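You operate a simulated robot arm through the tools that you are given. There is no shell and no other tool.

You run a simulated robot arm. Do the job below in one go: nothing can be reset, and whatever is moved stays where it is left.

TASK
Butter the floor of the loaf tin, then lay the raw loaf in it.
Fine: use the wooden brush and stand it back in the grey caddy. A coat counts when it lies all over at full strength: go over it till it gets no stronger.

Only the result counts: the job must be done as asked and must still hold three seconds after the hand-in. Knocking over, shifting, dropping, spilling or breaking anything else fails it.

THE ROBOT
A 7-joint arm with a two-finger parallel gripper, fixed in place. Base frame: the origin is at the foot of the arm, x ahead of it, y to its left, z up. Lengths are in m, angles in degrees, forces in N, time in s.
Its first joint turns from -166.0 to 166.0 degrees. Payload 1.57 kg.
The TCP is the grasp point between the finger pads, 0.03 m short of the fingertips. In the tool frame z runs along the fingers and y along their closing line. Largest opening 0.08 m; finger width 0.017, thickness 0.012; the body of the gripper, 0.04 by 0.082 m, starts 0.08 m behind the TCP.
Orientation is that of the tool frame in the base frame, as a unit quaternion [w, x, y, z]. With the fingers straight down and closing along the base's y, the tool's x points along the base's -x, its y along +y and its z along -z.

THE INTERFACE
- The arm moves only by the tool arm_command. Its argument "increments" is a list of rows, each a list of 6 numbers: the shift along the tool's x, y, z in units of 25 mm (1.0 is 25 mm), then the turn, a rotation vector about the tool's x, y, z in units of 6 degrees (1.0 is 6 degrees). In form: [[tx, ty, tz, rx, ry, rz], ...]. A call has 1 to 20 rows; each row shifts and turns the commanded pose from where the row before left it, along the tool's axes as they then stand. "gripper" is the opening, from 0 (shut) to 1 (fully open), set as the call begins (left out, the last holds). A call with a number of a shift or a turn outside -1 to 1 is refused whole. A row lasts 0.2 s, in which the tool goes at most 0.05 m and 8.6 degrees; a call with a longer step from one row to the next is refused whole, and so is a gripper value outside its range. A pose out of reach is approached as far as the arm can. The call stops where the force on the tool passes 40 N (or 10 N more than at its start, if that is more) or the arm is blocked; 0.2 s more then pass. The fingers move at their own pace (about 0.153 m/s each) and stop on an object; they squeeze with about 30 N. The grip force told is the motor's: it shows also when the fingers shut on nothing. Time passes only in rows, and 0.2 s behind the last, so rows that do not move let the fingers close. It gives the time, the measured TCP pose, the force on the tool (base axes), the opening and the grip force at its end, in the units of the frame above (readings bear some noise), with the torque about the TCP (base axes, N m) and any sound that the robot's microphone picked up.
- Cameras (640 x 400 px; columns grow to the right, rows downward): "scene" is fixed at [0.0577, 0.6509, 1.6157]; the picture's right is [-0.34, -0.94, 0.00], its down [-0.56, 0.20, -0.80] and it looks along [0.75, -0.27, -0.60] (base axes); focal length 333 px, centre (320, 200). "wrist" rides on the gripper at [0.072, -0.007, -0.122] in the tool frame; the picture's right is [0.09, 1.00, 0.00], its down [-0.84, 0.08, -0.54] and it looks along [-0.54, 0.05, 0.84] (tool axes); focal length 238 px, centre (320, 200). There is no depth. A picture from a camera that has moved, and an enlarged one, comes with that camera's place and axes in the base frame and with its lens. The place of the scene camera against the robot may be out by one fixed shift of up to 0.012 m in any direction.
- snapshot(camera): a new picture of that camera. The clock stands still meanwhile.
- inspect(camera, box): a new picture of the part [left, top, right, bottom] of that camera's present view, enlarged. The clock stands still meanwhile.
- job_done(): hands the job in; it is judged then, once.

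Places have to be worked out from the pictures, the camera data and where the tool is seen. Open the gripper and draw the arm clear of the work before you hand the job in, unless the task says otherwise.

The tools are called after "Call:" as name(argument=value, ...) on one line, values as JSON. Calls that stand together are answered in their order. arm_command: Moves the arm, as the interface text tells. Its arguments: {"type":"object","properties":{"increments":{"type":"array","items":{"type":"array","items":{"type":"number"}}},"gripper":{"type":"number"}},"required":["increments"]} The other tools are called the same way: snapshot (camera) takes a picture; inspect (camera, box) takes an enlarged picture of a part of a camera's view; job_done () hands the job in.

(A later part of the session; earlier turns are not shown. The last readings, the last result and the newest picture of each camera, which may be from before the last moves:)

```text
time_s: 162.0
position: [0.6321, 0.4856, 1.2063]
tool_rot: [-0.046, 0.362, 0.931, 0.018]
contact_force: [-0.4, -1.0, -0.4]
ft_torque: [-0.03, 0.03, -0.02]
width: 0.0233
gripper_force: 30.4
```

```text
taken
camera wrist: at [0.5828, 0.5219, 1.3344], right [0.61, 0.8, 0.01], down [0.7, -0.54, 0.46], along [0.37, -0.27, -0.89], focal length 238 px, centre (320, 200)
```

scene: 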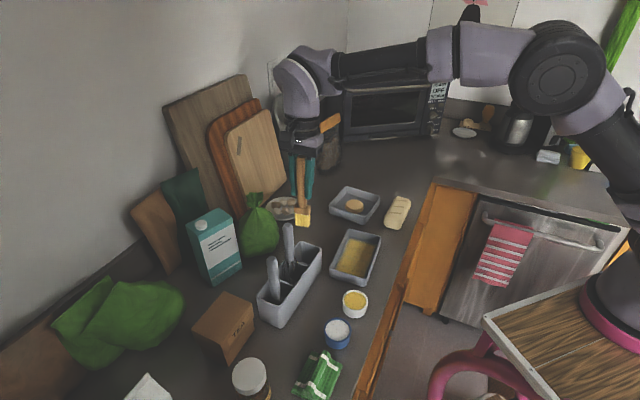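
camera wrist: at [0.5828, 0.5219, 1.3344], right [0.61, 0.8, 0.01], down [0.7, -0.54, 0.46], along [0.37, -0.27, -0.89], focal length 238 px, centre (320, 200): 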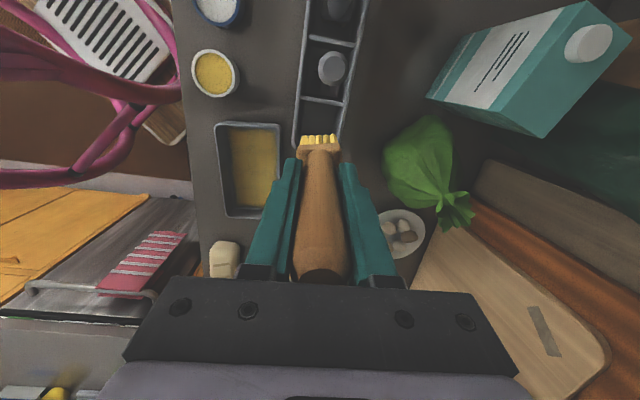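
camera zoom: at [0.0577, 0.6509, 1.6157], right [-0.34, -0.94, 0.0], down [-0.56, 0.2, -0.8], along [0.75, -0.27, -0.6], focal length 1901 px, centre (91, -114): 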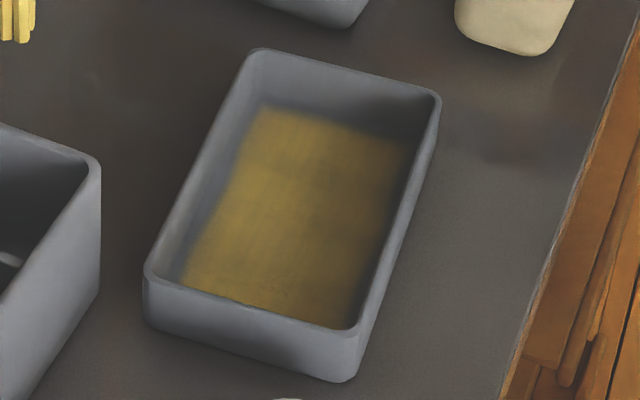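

Fully lit, I can see slightly weaker patches in the middle and toward the left lane. Zooming in to locate them.

Call:
inspect(camera="scene", box=[338, 232, 398, 282])

Call:
inspect(camera="wrist", box=[205, 110, 295, 225])

```text
8.00 times, centred on (368, 257) of scene
camera zoom: at [0.0577, 0.6509, 1.6157], right [-0.34, -0.94, 0.0], down [-0.56, 0.2, -0.8], along [0.75, -0.27, -0.6], focal length 2661 px, centre (-64, -256)
```

zoom: 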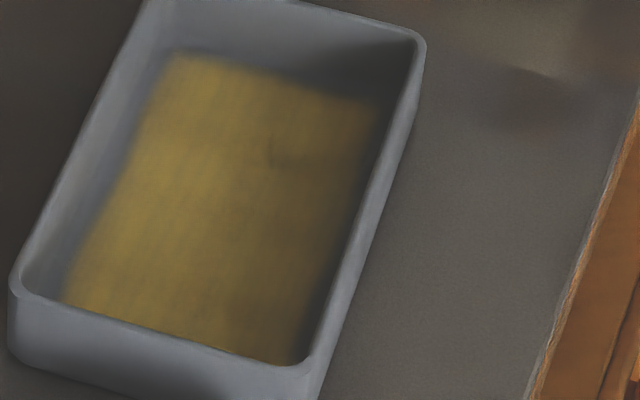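

```text
3.48 times, centred on (250, 168) of wrist
camera zoom: at [0.5828, 0.5219, 1.3344], right [0.61, 0.8, 0.01], down [0.7, -0.54, 0.46], along [0.37, -0.27, -0.89], focal length 829 px, centre (564, 313)
```

zoom: 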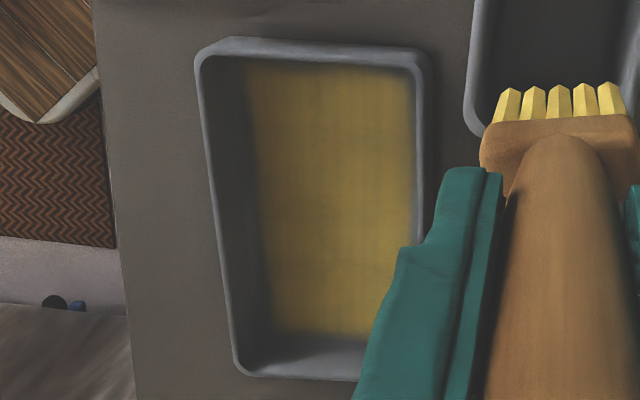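

Mostly uniform, but the middle strip has had the fewest passes. I'll reload the brush and go over the centre and left again.

Call:
arm_command(increments=[[0.278, -0.904, 0.027, 0, 0, 0], [0.278, -0.904, 0.027, 0, 0, 0], [0.278, -0.904, 0.027, 0, 0, 0], [0.278, -0.904, 0.027, 0, 0, 0], [0.278, -0.904, 0.027, 0, 0, 0], [0.278, -0.904, 0.027, 0, 0, 0], [0.278, -0.904, 0.027, 0, 0, 0], [-0.0875, 0, 0.896, 0, 0, 0], [-0.0875, 0, 0.896, 0, 0, 0], [-0.0875, 0, 0.896, 0, 0, 0], [-0.0875, 0, 0.896, 0, 0, 0], [0, 0, 0, 0, 0, 0]])

Call:
inspect(camera="wrist", box=[240, 40, 400, 180])

```text
time_s: 164.6
position: [0.488, 0.4008, 1.1177]
tool_rot: [-0.046, 0.362, 0.931, 0.018]
contact_force: [0.1, 0.5, -0.7]
ft_torque: [0.05, 0.01, 0.01]
width: 0.0232
gripper_force: 30.2
```

```text
2.86 times, centred on (320, 110) of wrist
camera zoom: at [0.4392, 0.4372, 1.2466], right [0.61, 0.8, 0.01], down [0.71, -0.54, 0.46], along [0.37, -0.27, -0.89], focal length 681 px, centre (320, 457)
```

zoom: 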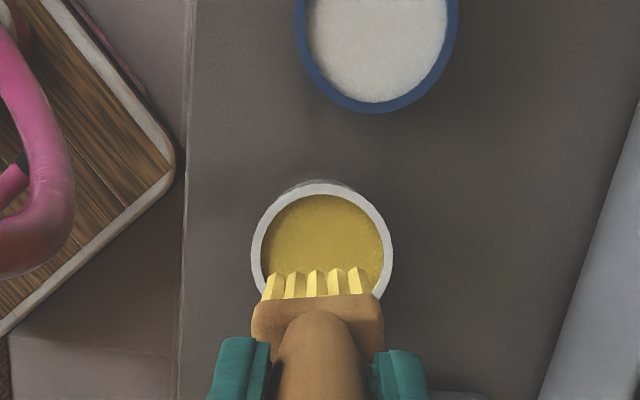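

Centred within 3 mm; dipping.

Call:
arm_command(increments=[[-0.078, 0.04, 0.797, 0, 0, 0], [-0.078, 0.04, 0.797, 0, 0, 0], [-0.078, 0.04, 0.797, 0, 0, 0], [-0.0058, 0, 0.06, 0, 0, 0], [-0.0058, 0, 0.06, 0, 0, 0], [0, 0, 0, 0, 0, 0]])

Call:
inspect(camera="scene", box=[330, 260, 390, 320])

```text
time_s: 166.0
position: [0.4913, 0.4029, 1.0559]
tool_rot: [-0.046, 0.362, 0.931, 0.017]
contact_force: [-0.4, -0.6, -0.6]
ft_torque: [0.01, 0.0, 0.01]
width: 0.0232
gripper_force: 30.2
```

```text
6.67 times, centred on (360, 290) of scene
camera zoom: at [0.0577, 0.6509, 1.6157], right [-0.34, -0.94, 0.0], down [-0.56, 0.2, -0.8], along [0.75, -0.27, -0.6], focal length 2217 px, centre (53, -400)
```

zoom: 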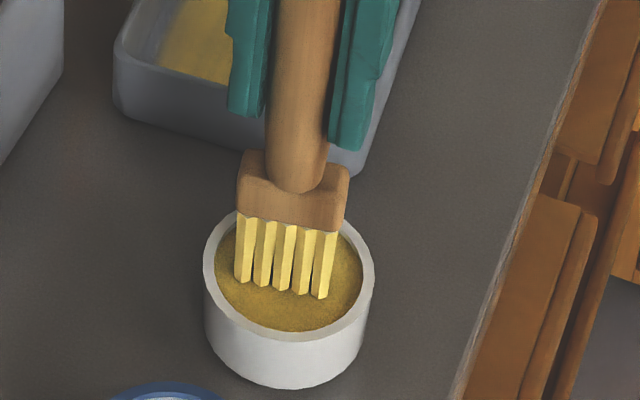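

Call:
arm_command(increments=[[-0.0058, 0, 0.06, 0, 0, 0], [-0.0058, 0, 0.06, 0, 0, 0], [0, 0, 0, 0, 0, 0]])

```text
time_s: 166.8
position: [0.4912, 0.4048, 1.0531]
tool_rot: [-0.045, 0.363, 0.931, 0.019]
contact_force: [-2.2, -4.2, 26.9]
ft_torque: [-0.72, 0.15, 0.0]
width: 0.0234
gripper_force: 30.1
```

27 N dip done. Lifting and going to a lane just left of centre at the near end.

Call:
arm_command(increments=[[0.065, 0, -0.65, 0, 0, 0], [0.065, 0, -0.67, 0, 0, 0], [0.065, 0, -0.67, 0, 0, 0], [-0.893, 0.34, -0.087, 0, 0, 0], [-0.893, 0.34, -0.087, 0, 0, 0], [-0.893, 0.34, -0.087, 0, 0, 0], [-0.893, 0.34, -0.087, 0, 0, 0], [0, 0, 0, 0, 0, 0], [-0.068, 0, 0.69, 0, 0, 0], [-0.068, 0, 0.69, 0, 0, 0], [-0.068, 0, 0.69, 0, 0, 0], [-0.068, 0, 0.69, 0, 0, 0], [0, 0, 0, 0, 0, 0]])

Call:
inspect(camera="wrist", box=[240, 60, 400, 220])

```text
time_s: 169.6
position: [0.5798, 0.3708, 1.0313]
tool_rot: [-0.045, 0.362, 0.931, 0.018]
contact_force: [0.1, 0.0, -0.4]
ft_torque: [-0.01, 0.01, 0.02]
width: 0.0233
gripper_force: 29.9
```

```text
2.50 times, centred on (320, 140) of wrist
camera zoom: at [0.5305, 0.4071, 1.1603], right [0.6, 0.8, 0.01], down [0.71, -0.54, 0.46], along [0.37, -0.27, -0.89], focal length 596 px, centre (320, 350)
```

zoom: 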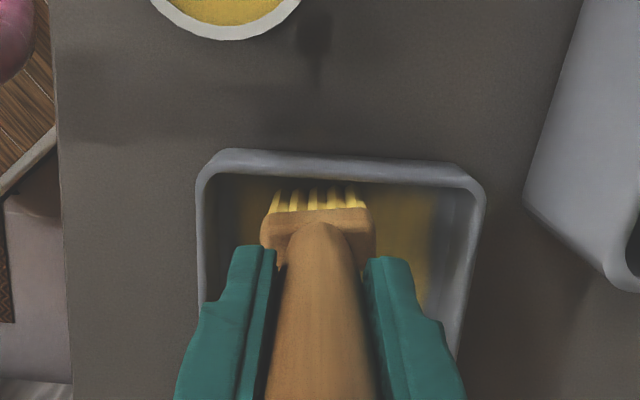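

Call:
arm_command(increments=[[-0.0058, 0, 0.06, 0, 0, 0], [-0.0058, 0, 0.06, 0, 0, 0], [-0.003, 0, 0.03, 0, 0, 0], [0, 0, 0, 0, 0, 0]])

```text
time_s: 170.6
position: [0.5796, 0.3706, 1.0294]
tool_rot: [-0.045, 0.362, 0.931, 0.018]
contact_force: [0.6, 0.8, -0.7]
ft_torque: [0.0, -0.01, -0.02]
width: 0.0233
gripper_force: 29.8
```

Call:
arm_command(increments=[[-0.0058, 0, 0.06, 0, 0, 0], [-0.003, 0, 0.03, 0, 0, 0], [0, 0, 0, 0, 0, 0]])

```text
time_s: 171.4
position: [0.5794, 0.3702, 1.0291]
tool_rot: [-0.045, 0.362, 0.931, 0.017]
contact_force: [-1.4, -0.5, 6.5]
ft_torque: [-0.14, 0.17, -0.03]
width: 0.0231
gripper_force: 30.1
```

6.5 N contact. Sweeping just left of centre to the far end.

Call:
arm_command(increments=[[-0.4, 0, -0.039, 0, 0, 0], [-0.4, 0, -0.039, 0, 0, 0], [-0.4, 0, -0.039, 0, 0, 0], [-0.4, 0, -0.039, 0, 0, 0], [-0.4, 0, -0.039, 0, 0, 0], [-0.4, 0, -0.039, 0, 0, 0], [-0.4, 0, -0.039, 0, 0, 0], [-0.4, 0, -0.039, 0, 0, 0], [-0.4, 0, -0.039, 0, 0, 0], [-0.4, 0, -0.039, 0, 0, 0], [-0.4, 0, -0.039, 0, 0, 0], [-0.4, 0, -0.039, 0, 0, 0], [-0.4, 0, -0.039, 0, 0, 0], [-0.3, 0, -0.029, 0, 0, 0], [0, 0, 0, 0, 0, 0]])

Call:
inspect(camera="wrist", box=[220, 20, 420, 220])

Call:
inspect(camera="scene", box=[338, 232, 398, 282])

```text
time_s: 174.6
position: [0.6835, 0.2775, 1.0267]
tool_rot: [-0.045, 0.361, 0.931, 0.018]
contact_force: [-2.3, 3.0, 21.6]
ft_torque: [0.12, 0.43, 0.05]
width: 0.023
gripper_force: 30.2
```

```text
2.00 times, centred on (320, 120) of wrist
camera zoom: at [0.6336, 0.3128, 1.1553], right [0.61, 0.8, 0.01], down [0.7, -0.54, 0.46], along [0.37, -0.27, -0.89], focal length 477 px, centre (320, 360)
```

zoom: 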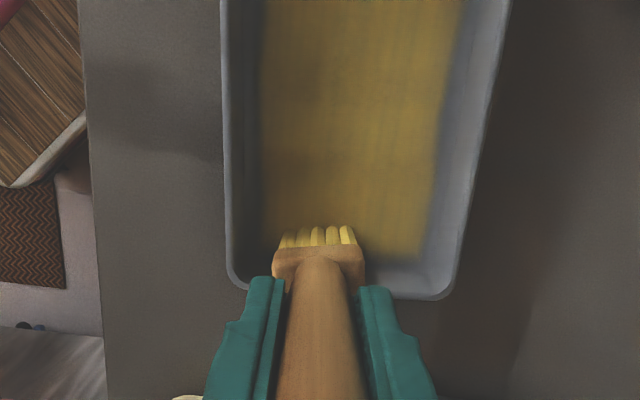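

```text
8.00 times, centred on (368, 257) of scene
camera zoom: at [0.0577, 0.6509, 1.6157], right [-0.34, -0.94, 0.0], down [-0.56, 0.2, -0.8], along [0.75, -0.27, -0.6], focal length 2661 px, centre (-64, -256)
```

zoom: 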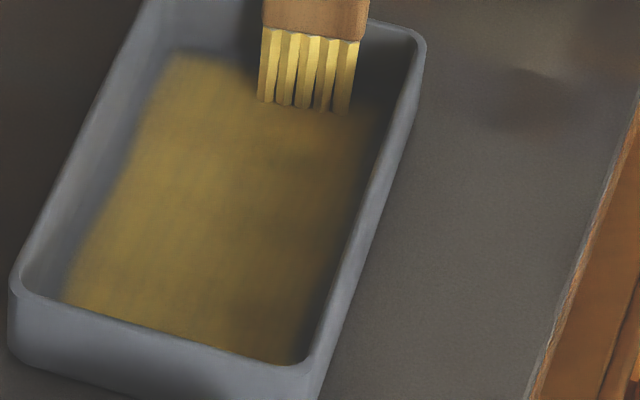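

The lane shows no further change after a firm, loaded pass, so it looks saturated. Easing off and returning along a lane right of centre.

Call:
arm_command(increments=[[0.003, 0, -0.03, 0, 0, 0], [0, 0.35, 0, 0, 0, 0], [0, 0.35, 0, 0, 0, 0], [0.4, 0, 0.039, 0, 0, 0], [0.4, 0, 0.039, 0, 0, 0], [0.4, 0, 0.039, 0, 0, 0], [0.4, 0, 0.039, 0, 0, 0], [0.4, 0, 0.039, 0, 0, 0], [0.4, 0, 0.039, 0, 0, 0], [0.4, 0, 0.039, 0, 0, 0], [0.4, 0, 0.039, 0, 0, 0], [0.4, 0, 0.039, 0, 0, 0], [0.4, 0, 0.039, 0, 0, 0], [0.4, 0, 0.039, 0, 0, 0], [0.4, 0, 0.039, 0, 0, 0], [0.4, 0, 0.039, 0, 0, 0], [0, 0, 0, 0, 0, 0]])

Call:
inspect(camera="scene", box=[338, 232, 398, 282])

```text
time_s: 178.2
position: [0.5965, 0.3774, 1.0263]
tool_rot: [-0.046, 0.362, 0.931, 0.017]
contact_force: [-0.2, 0.5, 0.0]
ft_torque: [0.02, 0.06, -0.01]
width: 0.0231
gripper_force: 30.3
```

```text
8.00 times, centred on (368, 257) of scene
camera zoom: at [0.0577, 0.6509, 1.6157], right [-0.34, -0.94, 0.0], down [-0.56, 0.2, -0.8], along [0.75, -0.27, -0.6], focal length 2661 px, centre (-64, -256)
```

zoom: 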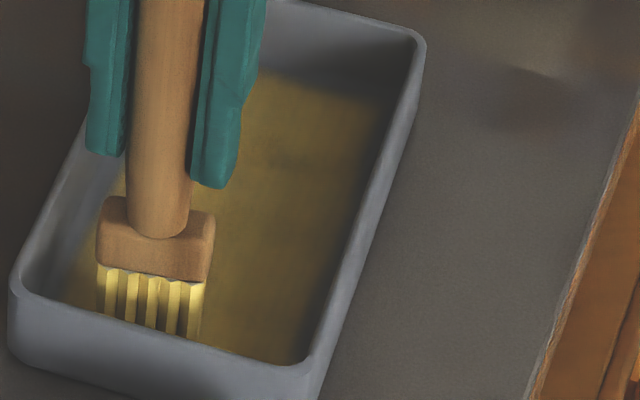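

Crossing along the near side to the left lane with renewed contact and sweeping it to the far end once more.

Call:
arm_command(increments=[[0.24, 0, 0.023, 0, 0, 0], [-0.005, 0, 0.05, 0, 0, 0], [0, -0.32, 0, 0, 0, 0], [0, -0.32, 0, 0, 0, 0], [0, -0.32, 0, 0, 0, 0], [0, -0.3, 0, 0, 0, 0], [-0.4, 0, -0.039, 0, 0, 0], [-0.4, 0, -0.039, 0, 0, 0], [-0.4, 0, -0.039, 0, 0, 0], [-0.4, 0, -0.039, 0, 0, 0], [-0.4, 0, -0.039, 0, 0, 0], [-0.4, 0, -0.039, 0, 0, 0], [-0.4, 0, -0.039, 0, 0, 0], [-0.4, 0, -0.039, 0, 0, 0], [-0.4, 0, -0.039, 0, 0, 0], [-0.4, 0, -0.039, 0, 0, 0], [-0.4, 0, -0.039, 0, 0, 0], [-0.4, 0, -0.039, 0, 0, 0], [-0.4, 0, -0.039, 0, 0, 0], [0, 0, 0, 0, 0, 0]])

Call:
inspect(camera="scene", box=[338, 232, 398, 282])

Call:
inspect(camera="wrist", box=[220, 0, 440, 200])

```text
time_s: 182.4
position: [0.6685, 0.2706, 1.0274]
tool_rot: [-0.046, 0.362, 0.931, 0.018]
contact_force: [0.2, 0.5, -0.7]
ft_torque: [-0.01, -0.02, 0.0]
width: 0.0232
gripper_force: 30.2
```

```text
8.00 times, centred on (368, 257) of scene
camera zoom: at [0.0577, 0.6509, 1.6157], right [-0.34, -0.94, 0.0], down [-0.56, 0.2, -0.8], along [0.75, -0.27, -0.6], focal length 2661 px, centre (-64, -256)
```

zoom: 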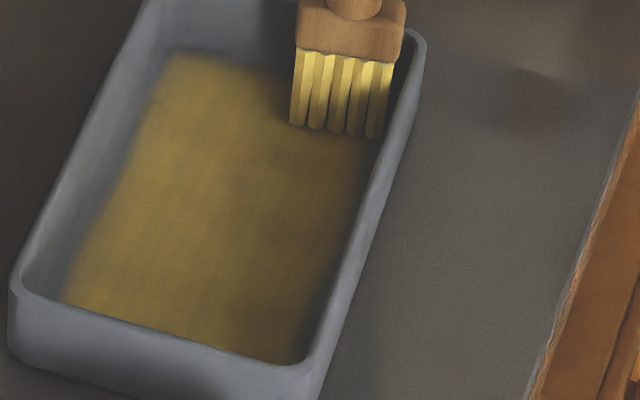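

```text
2.00 times, centred on (330, 100) of wrist
camera zoom: at [0.6193, 0.3061, 1.1555], right [0.61, 0.8, 0.01], down [0.71, -0.54, 0.46], along [0.37, -0.27, -0.89], focal length 477 px, centre (300, 400)
```

zoom: 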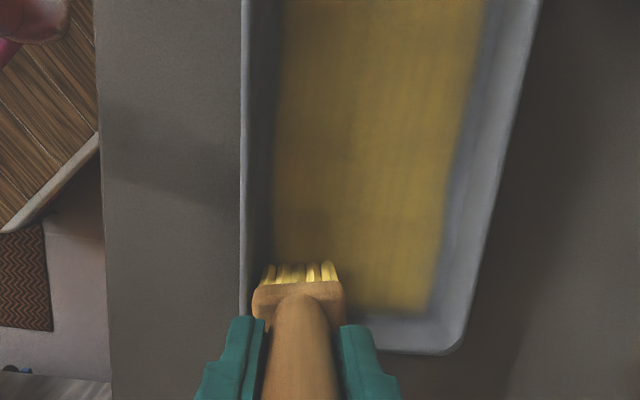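

No contact at the end of that pass. Finding the floor again here, then sweeping back along the left lane with a slight downward feed.

Call:
arm_command(increments=[[-0.006, 0.03, 0.06, 0, 0, 0], [-0.003, 0, 0.03, 0, 0, 0], [0, 0, 0, 0, 0, 0]])

```text
time_s: 183.2
position: [0.6676, 0.2699, 1.0256]
tool_rot: [-0.043, 0.363, 0.931, 0.019]
contact_force: [1.3, -2.9, 24.2]
ft_torque: [-0.59, -0.04, 0.0]
width: 0.0231
gripper_force: 30.3
```

Call:
arm_command(increments=[[0.002, 0, -0.02, 0, 0, 0], [0.4, 0, 0.041, 0, 0, 0], [0.4, 0, 0.041, 0, 0, 0], [0.4, 0, 0.041, 0, 0, 0], [0.4, 0, 0.041, 0, 0, 0], [0.4, 0, 0.041, 0, 0, 0], [0.4, 0, 0.041, 0, 0, 0], [0.4, 0, 0.041, 0, 0, 0], [0.4, 0, 0.041, 0, 0, 0], [0.4, 0, 0.041, 0, 0, 0], [0.4, 0, 0.041, 0, 0, 0], [0.4, 0, 0.041, 0, 0, 0], [0.4, 0, 0.041, 0, 0, 0], [0.3, 0, 0.03, 0, 0, 0]])

Call:
inspect(camera="scene", box=[338, 232, 398, 282])

```text
time_s: 186.2
position: [0.5741, 0.3576, 1.0246]
tool_rot: [-0.045, 0.362, 0.931, 0.018]
contact_force: [-0.6, 0.3, 0.4]
ft_torque: [0.03, 0.0, 0.02]
width: 0.0231
gripper_force: 30.0
```

```text
8.00 times, centred on (368, 257) of scene
camera zoom: at [0.0577, 0.6509, 1.6157], right [-0.34, -0.94, 0.0], down [-0.56, 0.2, -0.8], along [0.75, -0.27, -0.6], focal length 2661 px, centre (-64, -256)
```

zoom: 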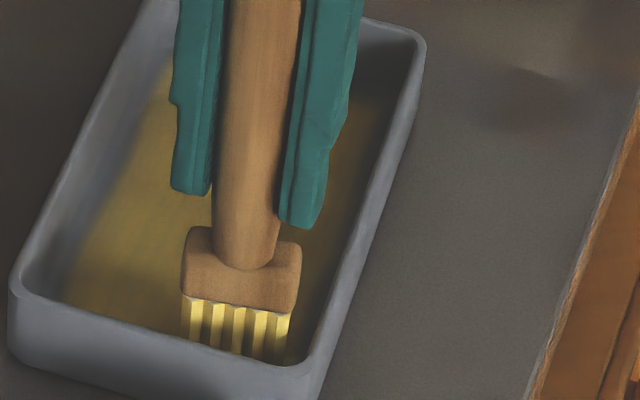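

Call:
arm_command(increments=[[0.1, 0, 0.01, 0, 0, 0], [-0.004, 0, 0.04, 0, 0, 0], [0, 0, 0, 0, 0, 0]])

```text
time_s: 187.0
position: [0.5714, 0.3589, 1.0249]
tool_rot: [-0.045, 0.363, 0.931, 0.019]
contact_force: [1.8, 0.7, 10.6]
ft_torque: [-0.05, -0.14, 0.01]
width: 0.0233
gripper_force: 29.6
```

10.6 N at the near-left corner. Sweeping the left lane to the far end with this pressure.

Call:
arm_command(increments=[[-0.4, 0, -0.038, 0, 0, 0], [-0.4, 0, -0.038, 0, 0, 0], [-0.4, 0, -0.038, 0, 0, 0], [-0.4, 0, -0.038, 0, 0, 0], [-0.4, 0, -0.038, 0, 0, 0], [-0.4, 0, -0.038, 0, 0, 0], [-0.4, 0, -0.038, 0, 0, 0], [-0.4, 0, -0.038, 0, 0, 0], [-0.4, 0, -0.038, 0, 0, 0], [-0.4, 0, -0.038, 0, 0, 0], [-0.4, 0, -0.038, 0, 0, 0], [-0.4, 0, -0.038, 0, 0, 0], [-0.4, 0, -0.038, 0, 0, 0], [-0.3, 0, -0.028, 0, 0, 0]])

Call:
inspect(camera="scene", box=[338, 232, 398, 282])

Call:
inspect(camera="wrist", box=[220, 0, 440, 200])

```text
time_s: 190.0
position: [0.6744, 0.2643, 1.0218]
tool_rot: [-0.045, 0.362, 0.931, 0.017]
contact_force: [-2.0, 2.3, 11.6]
ft_torque: [0.04, 0.32, -0.02]
width: 0.023
gripper_force: 30.1
```

```text
8.00 times, centred on (368, 257) of scene
camera zoom: at [0.0577, 0.6509, 1.6157], right [-0.34, -0.94, 0.0], down [-0.56, 0.2, -0.8], along [0.75, -0.27, -0.6], focal length 2661 px, centre (-64, -256)
```

zoom: 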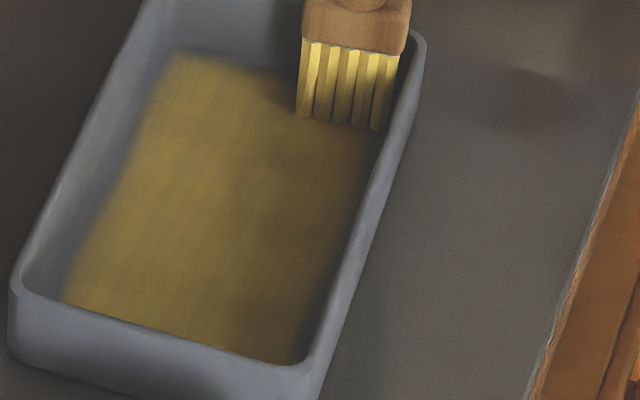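

```text
2.00 times, centred on (330, 100) of wrist
camera zoom: at [0.6244, 0.3006, 1.1502], right [0.6, 0.8, 0.01], down [0.71, -0.54, 0.46], along [0.37, -0.27, -0.89], focal length 477 px, centre (300, 400)
```

zoom: 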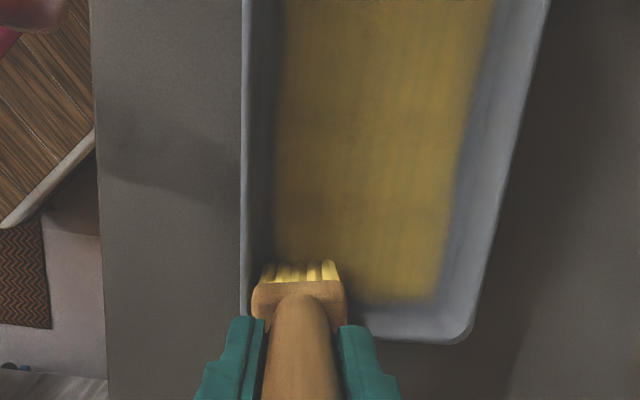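

Contact held at 10–12 N over that whole pass and the coat shows no further change. I'll lift for another straight-down look at the near edge and the overall evenness.

Call:
arm_command(increments=[[0.078, 0.05, -0.796, 0, 0, 0], [0.078, 0, -0.796, 0, 0, 0], [0.078, 0, -0.796, 0, 0, 0], [0.078, 0, -0.796, 0, 0, 0], [0.747, 0.24, 0.073, 0, 0, 0], [0.747, 0.24, 0.073, 0, 0, 0], [0.747, 0.24, 0.073, 0, 0, 0], [0.747, 0.24, 0.073, 0, 0, 0], [0, 0, 0, 0, 0, 0]])

Call:
inspect(camera="wrist", box=[220, 0, 420, 160])

Call:
inspect(camera="wrist", box=[280, 40, 380, 100])

```text
time_s: 192.0
position: [0.6361, 0.3351, 1.1038]
tool_rot: [-0.045, 0.362, 0.931, 0.018]
contact_force: [-0.4, -0.8, -0.5]
ft_torque: [0.02, -0.01, 0.0]
width: 0.0228
gripper_force: 30.4
```

```text
2.50 times, centred on (320, 80) of wrist
camera zoom: at [0.5873, 0.3719, 1.2317], right [0.61, 0.8, 0.01], down [0.71, -0.54, 0.46], along [0.37, -0.27, -0.89], focal length 596 px, centre (320, 500)
```

zoom: 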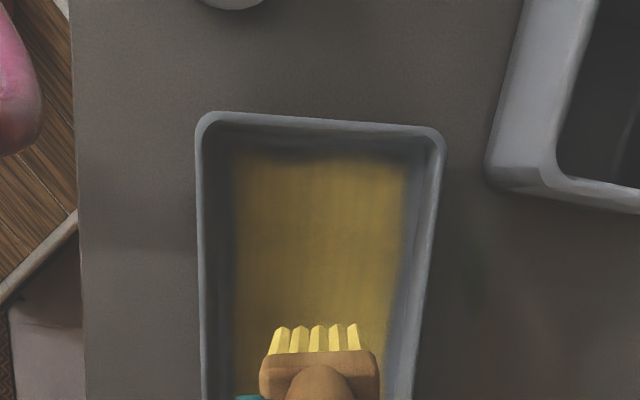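

```text
6.40 times, centred on (330, 70) of wrist
camera zoom: at [0.5873, 0.3719, 1.2317], right [0.61, 0.8, 0.01], down [0.71, -0.54, 0.46], along [0.37, -0.27, -0.89], focal length 1525 px, centre (256, 1032)
```

zoom: 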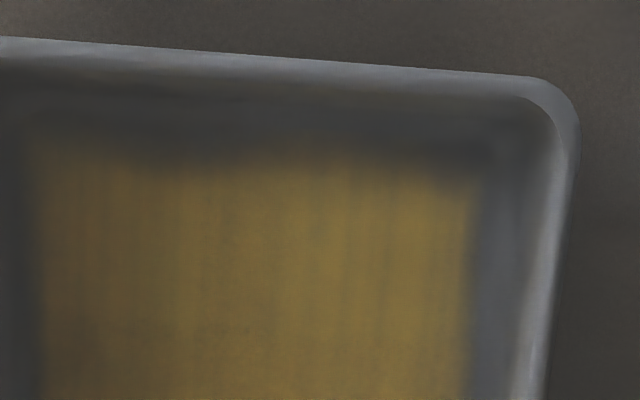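

The near edge is unchanged by all further loaded passes, so the coat is as strong as it gets over the whole floor. Next I'll return the brush: lift, make it vertical, restore the caddy yaw, and hover over its compartment.

Call:
arm_command(increments=[[0.074, 0, -0.757, 0, 0, 0], [0.074, 0, -0.757, 0, 0, 0], [0.074, 0, -0.757, 0, 0, 0], [0.074, 0, -0.757, 0, 0, 0], [0, 0, 0, 0, -0.6, 0], [0, 0, 0, -0.0304, 0, 0.877], [0, 0, 0, -0.0304, 0, 0.877], [0, 0, 0, -0.0304, 0, 0.877], [0.851, 0.51, 0.0295, 0, 0, 0], [0.851, 0.51, 0.0295, 0, 0, 0], [0.851, 0.51, 0.0295, 0, 0, 0], [0.851, 0.51, 0.0295, 0, 0, 0], [0.851, 0.51, 0.0295, 0, 0, 0], [0.851, 0.51, 0.0295, 0, 0, 0], [0, 0, 0, 0, 0, 0]])

Call:
snapshot(camera="wrist")

Call:
inspect(camera="wrist", box=[260, 40, 380, 180])

Call:
inspect(camera="scene", box=[240, 150, 400, 290])

```text
time_s: 195.2
position: [0.6334, 0.4847, 1.1767]
tool_rot: [-0.016, 0.487, 0.873, 0.009]
contact_force: [1.2, 0.3, -0.3]
ft_torque: [0.05, 0.03, 0.02]
width: 0.0231
gripper_force: 29.3
```

```text
taken
camera wrist: at [0.5922, 0.5392, 1.3013], right [0.8, 0.6, 0.0], down [0.52, -0.69, 0.51], along [0.31, -0.41, -0.86], focal length 238 px, centre (320, 200)
```

wrist: 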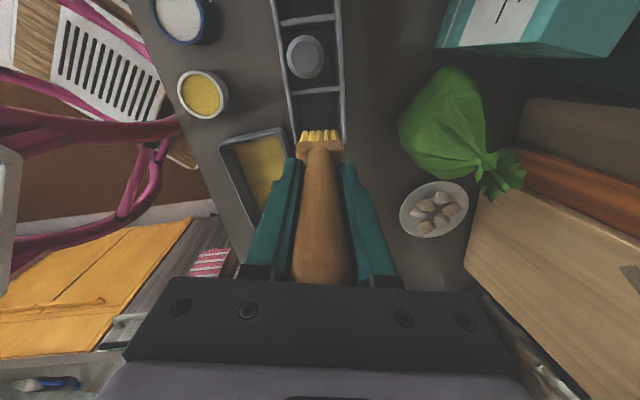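

```text
2.86 times, centred on (320, 110) of wrist
camera zoom: at [0.5922, 0.5392, 1.3013], right [0.8, 0.6, 0.0], down [0.52, -0.69, 0.51], along [0.31, -0.41, -0.86], focal length 681 px, centre (320, 457)
```

zoom: 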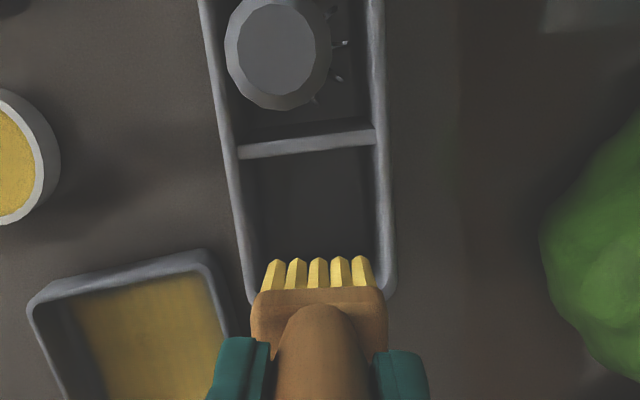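

```text
2.86 times, centred on (320, 220) of scene
camera zoom: at [0.0577, 0.6509, 1.6157], right [-0.34, -0.94, 0.0], down [-0.56, 0.2, -0.8], along [0.75, -0.27, -0.6], focal length 950 px, centre (320, 143)
```

zoom: 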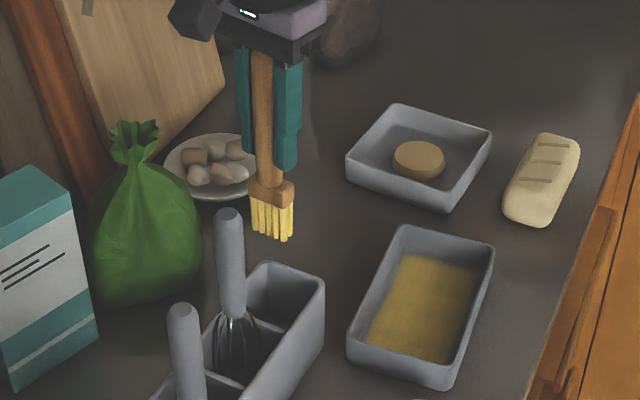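

The brush is vertical and nearly centred over its empty compartment (correction about −5 mm in tool x, −3 mm in tool y). Applying that and lowering partway in.

Call:
arm_command(increments=[[-0.2, -0.12, 0, 0, 0, 0], [-0.028, 0, 0.811, 0, 0, 0], [-0.028, 0, 0.811, 0, 0, 0], [-0.028, 0, 0.811, 0, 0, 0], [0, 0, 0, 0, 0, 0]])

Call:
inspect(camera="wrist", box=[240, 40, 400, 200])

Call:
inspect(camera="scene", box=[250, 160, 370, 290])

```text
time_s: 196.4
position: [0.6327, 0.4775, 1.1166]
tool_rot: [-0.015, 0.487, 0.873, 0.008]
contact_force: [0.9, -0.4, -1.0]
ft_torque: [-0.01, 0.02, 0.0]
width: 0.0233
gripper_force: 29.9
```

```text
2.50 times, centred on (320, 120) of wrist
camera zoom: at [0.5916, 0.5321, 1.2421], right [0.8, 0.6, 0.0], down [0.52, -0.69, 0.51], along [0.31, -0.41, -0.86], focal length 596 px, centre (320, 400)
```

zoom: 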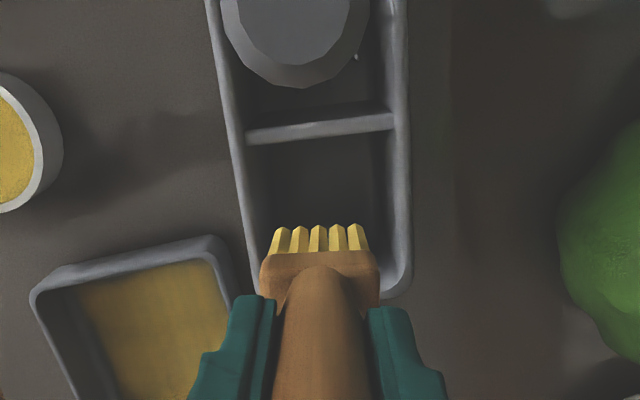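

```text
3.08 times, centred on (310, 225) of scene
camera zoom: at [0.0577, 0.6509, 1.6157], right [-0.34, -0.94, 0.0], down [-0.56, 0.2, -0.8], along [0.75, -0.27, -0.6], focal length 1023 px, centre (351, 123)
```

zoom: 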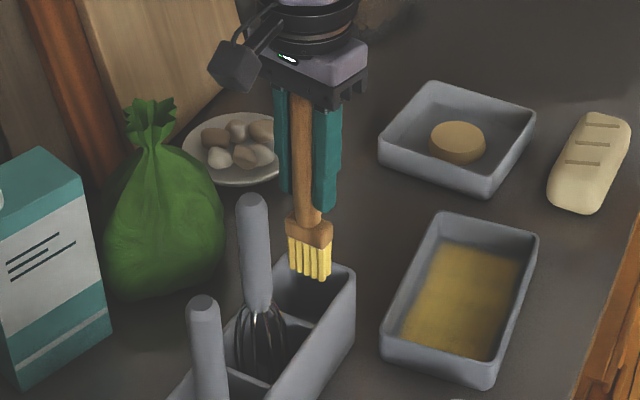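

Tips are at rim level. The end wall is nearer than the divider, so I'll shift 5 mm back to the brush's original spot and continue down.

Call:
arm_command(increments=[[0.2, 0.03, 0, 0, 0, 0], [-0.0213, 0, 0.616, 0, 0, 0], [-0.0213, 0, 0.616, 0, 0, 0], [-0.0213, 0, 0.616, 0, 0, 0], [-0.0213, 0, 0.616, 0, 0, 0], [0, 0, 0, 0, 0, 0]])

Call:
inspect(camera="wrist", box=[240, 40, 400, 200])

Call:
inspect(camera="scene", box=[250, 160, 370, 290])

```text
time_s: 197.8
position: [0.6348, 0.4839, 1.0563]
tool_rot: [-0.015, 0.487, 0.873, 0.009]
contact_force: [-0.6, -0.2, -0.1]
ft_torque: [0.0, 0.01, 0.01]
width: 0.0232
gripper_force: 30.1
```

```text
2.50 times, centred on (320, 120) of wrist
camera zoom: at [0.592, 0.5374, 1.1806], right [0.8, 0.6, 0.0], down [0.52, -0.69, 0.51], along [0.31, -0.41, -0.86], focal length 596 px, centre (320, 400)
```

zoom: 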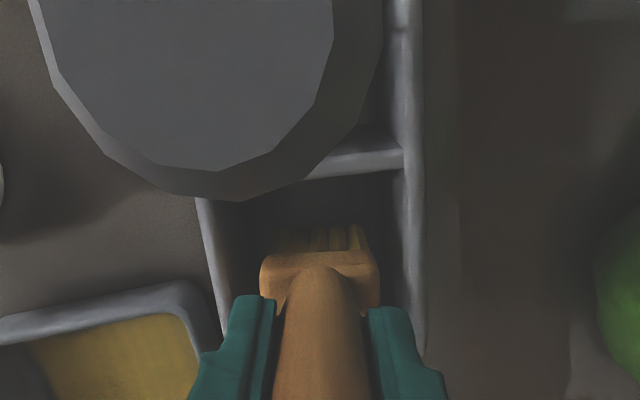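

```text
3.08 times, centred on (310, 225) of scene
camera zoom: at [0.0577, 0.6509, 1.6157], right [-0.34, -0.94, 0.0], down [-0.56, 0.2, -0.8], along [0.75, -0.27, -0.6], focal length 1023 px, centre (351, 123)
```

zoom: 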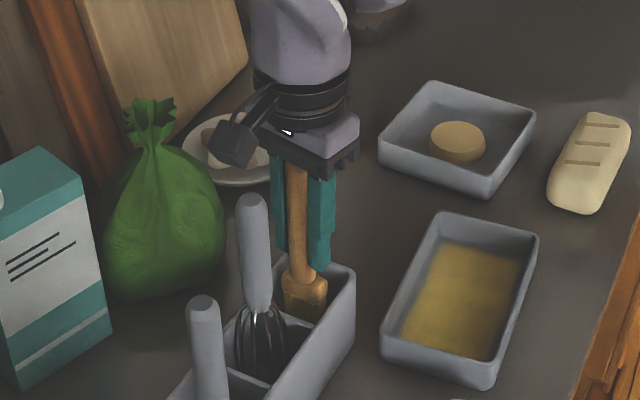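

Inside the compartment with no contact. Lowering gently to its floor.

Call:
arm_command(increments=[[-0.007, 0, 0.2, 0, 0, 0], [-0.007, 0, 0.2, 0, 0, 0], [-0.002, 0, 0.06, 0, 0, 0], [0, 0, 0, 0, 0, 0]])

```text
time_s: 198.8
position: [0.6331, 0.4819, 1.0445]
tool_rot: [-0.016, 0.487, 0.873, 0.009]
contact_force: [-0.2, 0.0, 0.0]
ft_torque: [0.01, 0.0, 0.06]
width: 0.0233
gripper_force: 29.9
```

Call:
arm_command(increments=[[-0.002, 0, 0.06, 0, 0, 0], [-0.002, 0, 0.06, 0, 0, 0], [-0.002, 0, 0.06, 0, 0, 0], [0, 0, 0, 0, 0, 0]])

```text
time_s: 199.8
position: [0.6328, 0.4828, 1.0398]
tool_rot: [-0.015, 0.486, 0.874, 0.009]
contact_force: [0.5, 0.1, 0.1]
ft_torque: [0.03, -0.02, -0.02]
width: 0.0231
gripper_force: 29.8
```

Call:
arm_command(increments=[[-0.002, 0, 0.06, 0, 0, 0], [-0.002, 0, 0.06, 0, 0, 0], [-0.002, 0, 0.06, 0, 0, 0], [0, 0, 0, 0, 0, 0]])

Call:
inspect(camera="scene", box=[260, 190, 340, 290])

```text
time_s: 200.8
position: [0.631, 0.4842, 1.0353]
tool_rot: [-0.015, 0.487, 0.873, 0.008]
contact_force: [0.2, 0.7, -1.2]
ft_torque: [0.03, 0.03, 0.02]
width: 0.0233
gripper_force: 30.0
```

```text
4.00 times, centred on (300, 240) of scene
camera zoom: at [0.0577, 0.6509, 1.6157], right [-0.34, -0.94, 0.0], down [-0.56, 0.2, -0.8], along [0.75, -0.27, -0.6], focal length 1330 px, centre (400, 40)
```

zoom: 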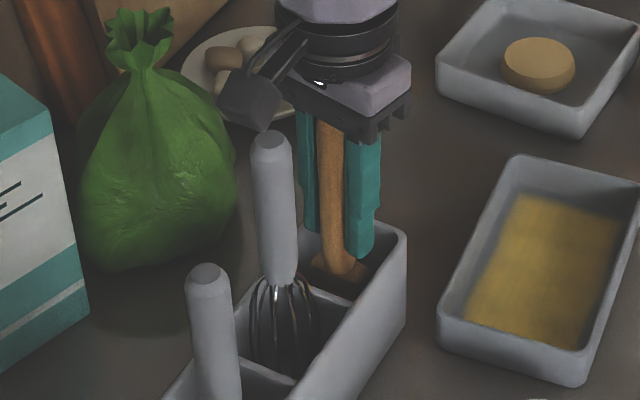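

No contact yet at 1.035. Re-triangulating the whisk handle, though, puts its top at z≈1.15, right under the wrist camera, so going lower here is risky. I'll lift 2 cm and yaw the gripper 60° about the vertical to swing the camera clear, then lower.

Call:
arm_command(increments=[[0.028, 0, -0.8, 0, 0, 0], [0, 0, 0, 0.0346, 0, -0.999], [0, 0, 0, 0.0346, 0, -0.999], [0, 0, 0, 0.0346, 0, -0.999], [0, 0, 0, 0.0346, 0, -0.999], [0, 0, 0, 0.0346, 0, -0.999], [0, 0, 0, 0.0346, 0, -0.999], [0, 0, 0, 0.0346, 0, -0.999], [0, 0, 0, 0.0346, 0, -0.999], [0, 0, 0, 0.0346, 0, -0.999], [0, 0, 0, 0.0346, 0, -0.999], [0, 0, 0, 0, 0, 0]])

Call:
snapshot(camera="wrist")

Call:
inspect(camera="scene", box=[250, 160, 370, 290])

```text
time_s: 203.4
position: [0.6316, 0.4817, 1.056]
tool_rot: [-0.017, -0.015, 1.0, 0.0]
contact_force: [-0.3, 0.4, -0.2]
ft_torque: [0.0, 0.0, -0.03]
width: 0.0231
gripper_force: 30.7
```

```text
taken
camera wrist: at [0.5644, 0.4739, 1.1801], right [-0.12, 0.99, 0.0], down [0.85, 0.1, 0.51], along [0.51, 0.06, -0.86], focal length 238 px, centre (320, 200)
```

wrist: 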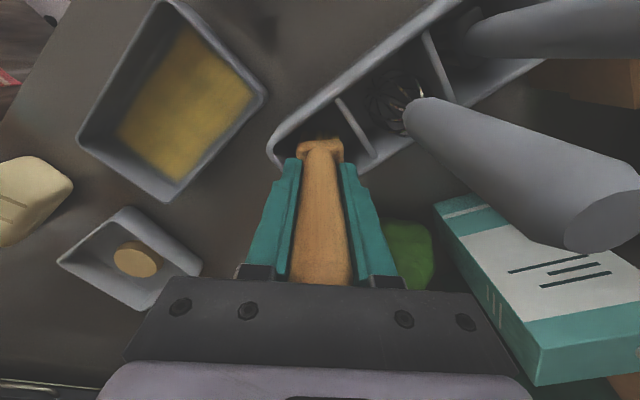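

```text
3.08 times, centred on (310, 225) of scene
camera zoom: at [0.0577, 0.6509, 1.6157], right [-0.34, -0.94, 0.0], down [-0.56, 0.2, -0.8], along [0.75, -0.27, -0.6], focal length 1023 px, centre (351, 123)
```

zoom: 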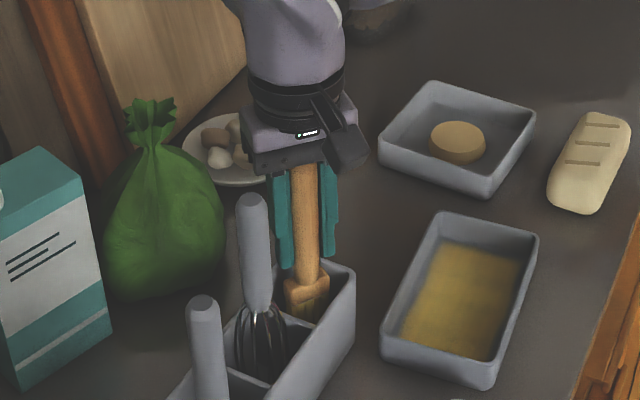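

The camera is clear of the whisk now. This angle also gives a fresh look at the tin, so I'll inspect it.

Call:
inspect(camera="wrist", box=[70, 0, 290, 210])

Call:
inspect(camera="scene", box=[338, 225, 398, 282])

```text
1.90 times, centred on (180, 105) of wrist
camera zoom: at [0.5644, 0.4739, 1.1801], right [-0.12, 0.99, 0.0], down [0.85, 0.1, 0.51], along [0.51, 0.06, -0.86], focal length 454 px, centre (587, 381)
```

zoom: 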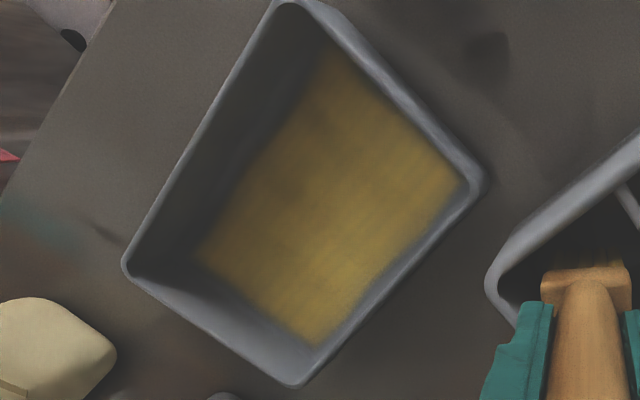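

```text
7.02 times, centred on (368, 254) of scene
camera zoom: at [0.0577, 0.6509, 1.6157], right [-0.34, -0.94, 0.0], down [-0.56, 0.2, -0.8], along [0.75, -0.27, -0.6], focal length 2334 px, centre (-17, -175)
```

zoom: 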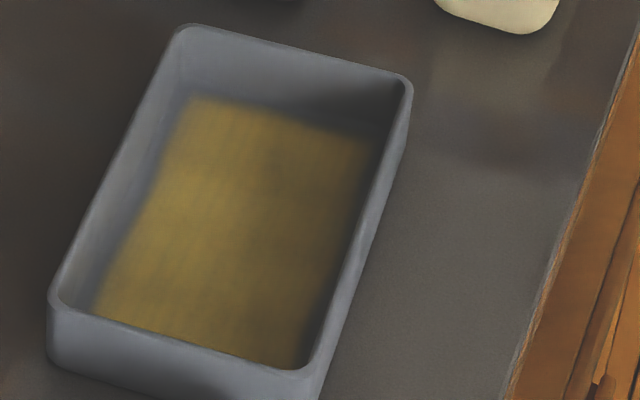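

The coat reaches close to all walls from this angle. One slightly darker spot at left-middle catches my eye; zooming in on it.

Call:
inspect(camera="wrist", box=[110, 20, 250, 190])

Call:
inspect(camera="wrist", box=[140, 70, 220, 150])

```text
2.35 times, centred on (180, 105) of wrist
camera zoom: at [0.5644, 0.4739, 1.1801], right [-0.12, 0.99, 0.0], down [0.85, 0.1, 0.51], along [0.51, 0.06, -0.86], focal length 561 px, centre (649, 424)
```

zoom: 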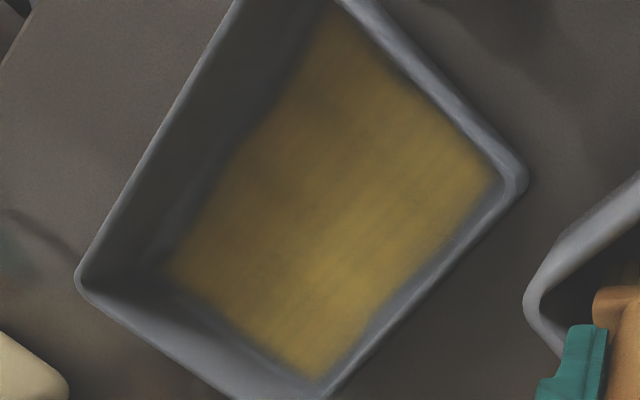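

```text
5.00 times, centred on (180, 110) of wrist
camera zoom: at [0.5644, 0.4739, 1.1801], right [-0.12, 0.99, 0.0], down [0.85, 0.1, 0.51], along [0.51, 0.06, -0.86], focal length 1192 px, centre (1020, 650)
```

zoom: 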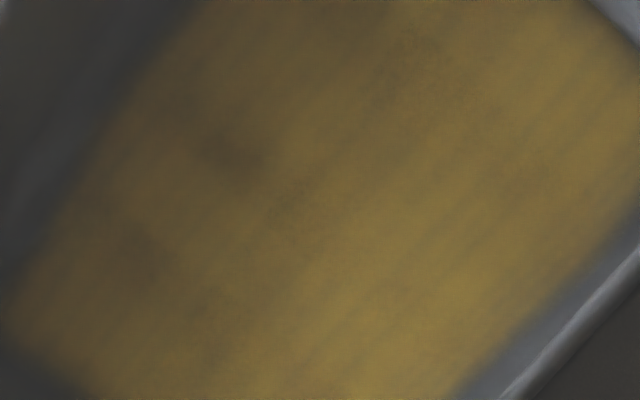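

The smudges differ between viewpoints, so they may just be lighting. I'll set the brush down first, then check the tin with the arm out of the way; the brush can be re-taken if needed. Lowering to the caddy floor.

Call:
arm_command(increments=[[-0.014, 0, 0.4, 0, 0, 0], [-0.014, 0, 0.4, 0, 0, 0], [-0.002, 0, 0.06, 0, 0, 0], [-0.002, 0, 0.06, 0, 0, 0], [0, 0, 0, 0, 0, 0]])

```text
time_s: 204.6
position: [0.6314, 0.4825, 1.0324]
tool_rot: [-0.018, -0.014, 1.0, 0.0]
contact_force: [-0.5, -0.3, -0.3]
ft_torque: [0.0, -0.03, 0.0]
width: 0.0233
gripper_force: 30.0
```

Call:
arm_command(increments=[[-0.002, 0, 0.06, 0, 0, 0], [-0.002, 0, 0.06, 0, 0, 0], [-0.002, 0, 0.06, 0, 0, 0], [0, 0, 0, 0, 0, 0]])

Call:
inspect(camera="scene", box=[260, 190, 340, 290])

Call:
inspect(camera="wrist", box=[240, 80, 400, 240])

```text
time_s: 205.6
position: [0.6319, 0.4828, 1.0282]
tool_rot: [-0.018, -0.013, 1.0, 0.0]
contact_force: [-0.7, 0.9, 0.2]
ft_torque: [0.02, -0.04, 0.0]
width: 0.0232
gripper_force: 30.5
```

```text
4.00 times, centred on (300, 240) of scene
camera zoom: at [0.0577, 0.6509, 1.6157], right [-0.34, -0.94, 0.0], down [-0.56, 0.2, -0.8], along [0.75, -0.27, -0.6], focal length 1330 px, centre (400, 40)
```

zoom: 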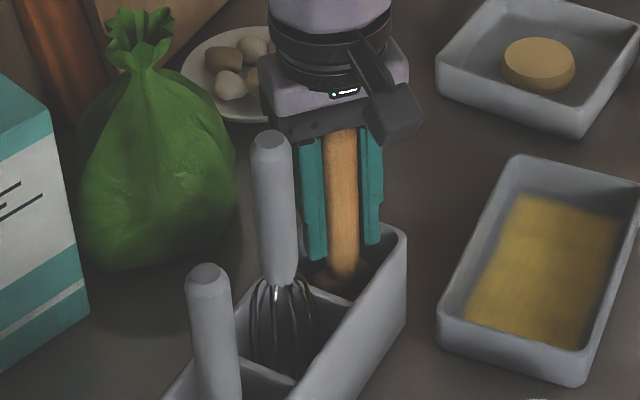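

```text
2.50 times, centred on (320, 160) of wrist
camera zoom: at [0.564, 0.4744, 1.1533], right [-0.12, 0.99, 0.0], down [0.85, 0.1, 0.51], along [0.51, 0.06, -0.86], focal length 596 px, centre (320, 300)
```

zoom: 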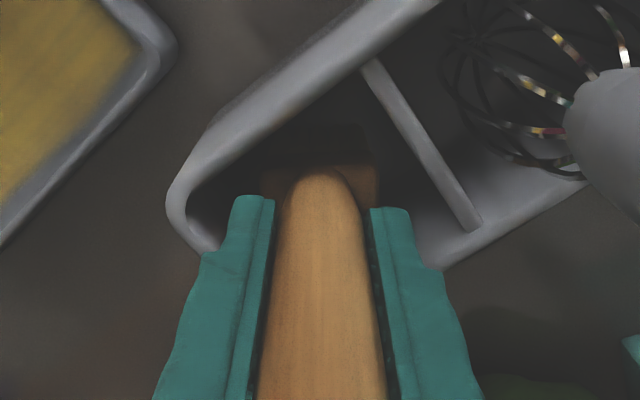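

Call:
arm_command(increments=[[-0.002, 0, 0.06, 0, 0, 0], [-0.002, 0, 0.06, 0, 0, 0], [-0.001, 0, 0.04, 0, 0, 0], [0, 0, 0, 0, 0, 0]])

```text
time_s: 206.6
position: [0.6323, 0.4829, 1.0261]
tool_rot: [-0.015, -0.016, 1.0, 0.001]
contact_force: [0.4, -0.1, 26.3]
ft_torque: [-0.14, -0.1, -0.02]
width: 0.0234
gripper_force: 30.5
```

Firm floor contact (26 N), so the brush is standing on the caddy floor. Easing off the pressure and opening the gripper.

Call:
arm_command(increments=[[0.0014, 0, -0.06, 0, 0, 0], [0, 0, 0, 0, 0, 0]])

Call:
arm_command(increments=[[0, 0, 0, 0, 0, 0], [0, 0, 0, 0, 0, 0], [0, 0, 0, 0, 0, 0], [0, 0, 0, 0, 0, 0]], gripper=0.9)

Call:
inspect(camera="wrist", box=[200, 60, 440, 300])

Call:
inspect(camera="scene", box=[260, 170, 360, 290])

```text
time_s: 207.2
position: [0.6328, 0.4816, 1.0255]
tool_rot: [-0.017, -0.015, 1.0, -0.001]
contact_force: [5.5, 4.1, 19.0]
ft_torque: [0.32, -0.59, 0.01]
width: 0.0229
gripper_force: 30.0
```

```text
time_s: 208.2
position: [0.6327, 0.4827, 1.0258]
tool_rot: [-0.018, -0.014, 1.0, -0.001]
contact_force: [-1.2, -2.1, -7.8]
ft_torque: [-0.32, 0.07, 0.25]
width: 0.0507
gripper_force: 0.0
```

```text
1.67 times, centred on (320, 180) of wrist
camera zoom: at [0.5642, 0.4744, 1.1499], right [-0.12, 0.99, 0.0], down [0.85, 0.1, 0.51], along [0.51, 0.06, -0.86], focal length 397 px, centre (320, 233)
```

zoom: 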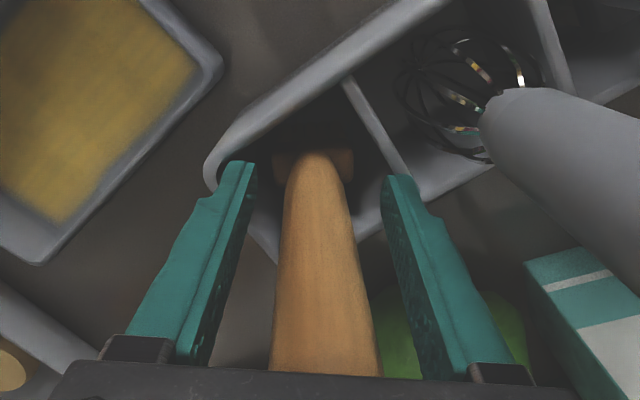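

```text
3.33 times, centred on (310, 230) of scene
camera zoom: at [0.0577, 0.6509, 1.6157], right [-0.34, -0.94, 0.0], down [-0.56, 0.2, -0.8], along [0.75, -0.27, -0.6], focal length 1109 px, centre (353, 100)
```

zoom: 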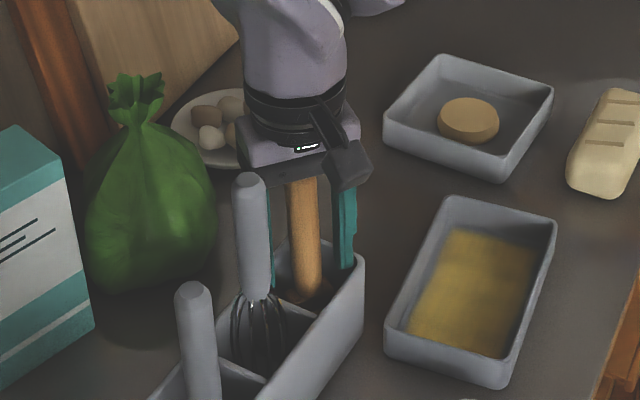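

The fingers touch the compartment walls at 0.051 m opening. I'll ease the opening to 0.04 m so they don't push the caddy, and then rise straight up.

Call:
arm_command(increments=[[0, 0, 0, 0, 0, 0], [0, 0, 0, 0, 0, 0]], gripper=0.53)

Call:
inspect(camera="wrist", box=[200, 60, 440, 300])

```text
time_s: 208.8
position: [0.6319, 0.4818, 1.0265]
tool_rot: [-0.018, -0.014, 1.0, 0.0]
contact_force: [-0.8, -0.6, 0.1]
ft_torque: [0.0, 0.03, -0.01]
width: 0.0422
gripper_force: 0.1
```

```text
1.67 times, centred on (320, 180) of wrist
camera zoom: at [0.5641, 0.4746, 1.1506], right [-0.12, 0.99, 0.0], down [0.85, 0.1, 0.51], along [0.51, 0.06, -0.86], focal length 397 px, centre (320, 233)
```

zoom: 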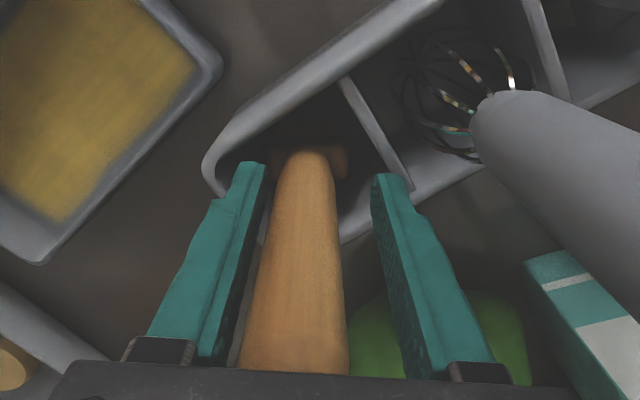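

The handle leans slightly left but is free of both pads. Rising slowly, straight up.

Call:
arm_command(increments=[[0.007, 0, -0.2, 0, 0, 0], [0.007, 0, -0.2, 0, 0, 0], [0.01, 0, -0.3, 0, 0, 0], [0, 0, 0, 0, 0, 0]])

Call:
inspect(camera="wrist", box=[200, 60, 440, 300])

```text
time_s: 209.8
position: [0.6329, 0.4826, 1.0444]
tool_rot: [-0.017, -0.014, 1.0, 0.0]
contact_force: [-0.6, -0.4, -0.6]
ft_torque: [-0.02, 0.01, -0.02]
width: 0.0426
gripper_force: 0.1
```

```text
1.67 times, centred on (320, 180) of wrist
camera zoom: at [0.5655, 0.4748, 1.1684], right [-0.12, 0.99, 0.0], down [0.85, 0.1, 0.51], along [0.51, 0.06, -0.86], focal length 397 px, centre (320, 233)
```

zoom: 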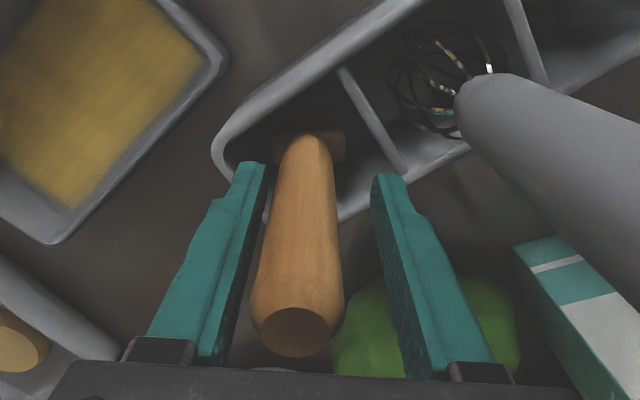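

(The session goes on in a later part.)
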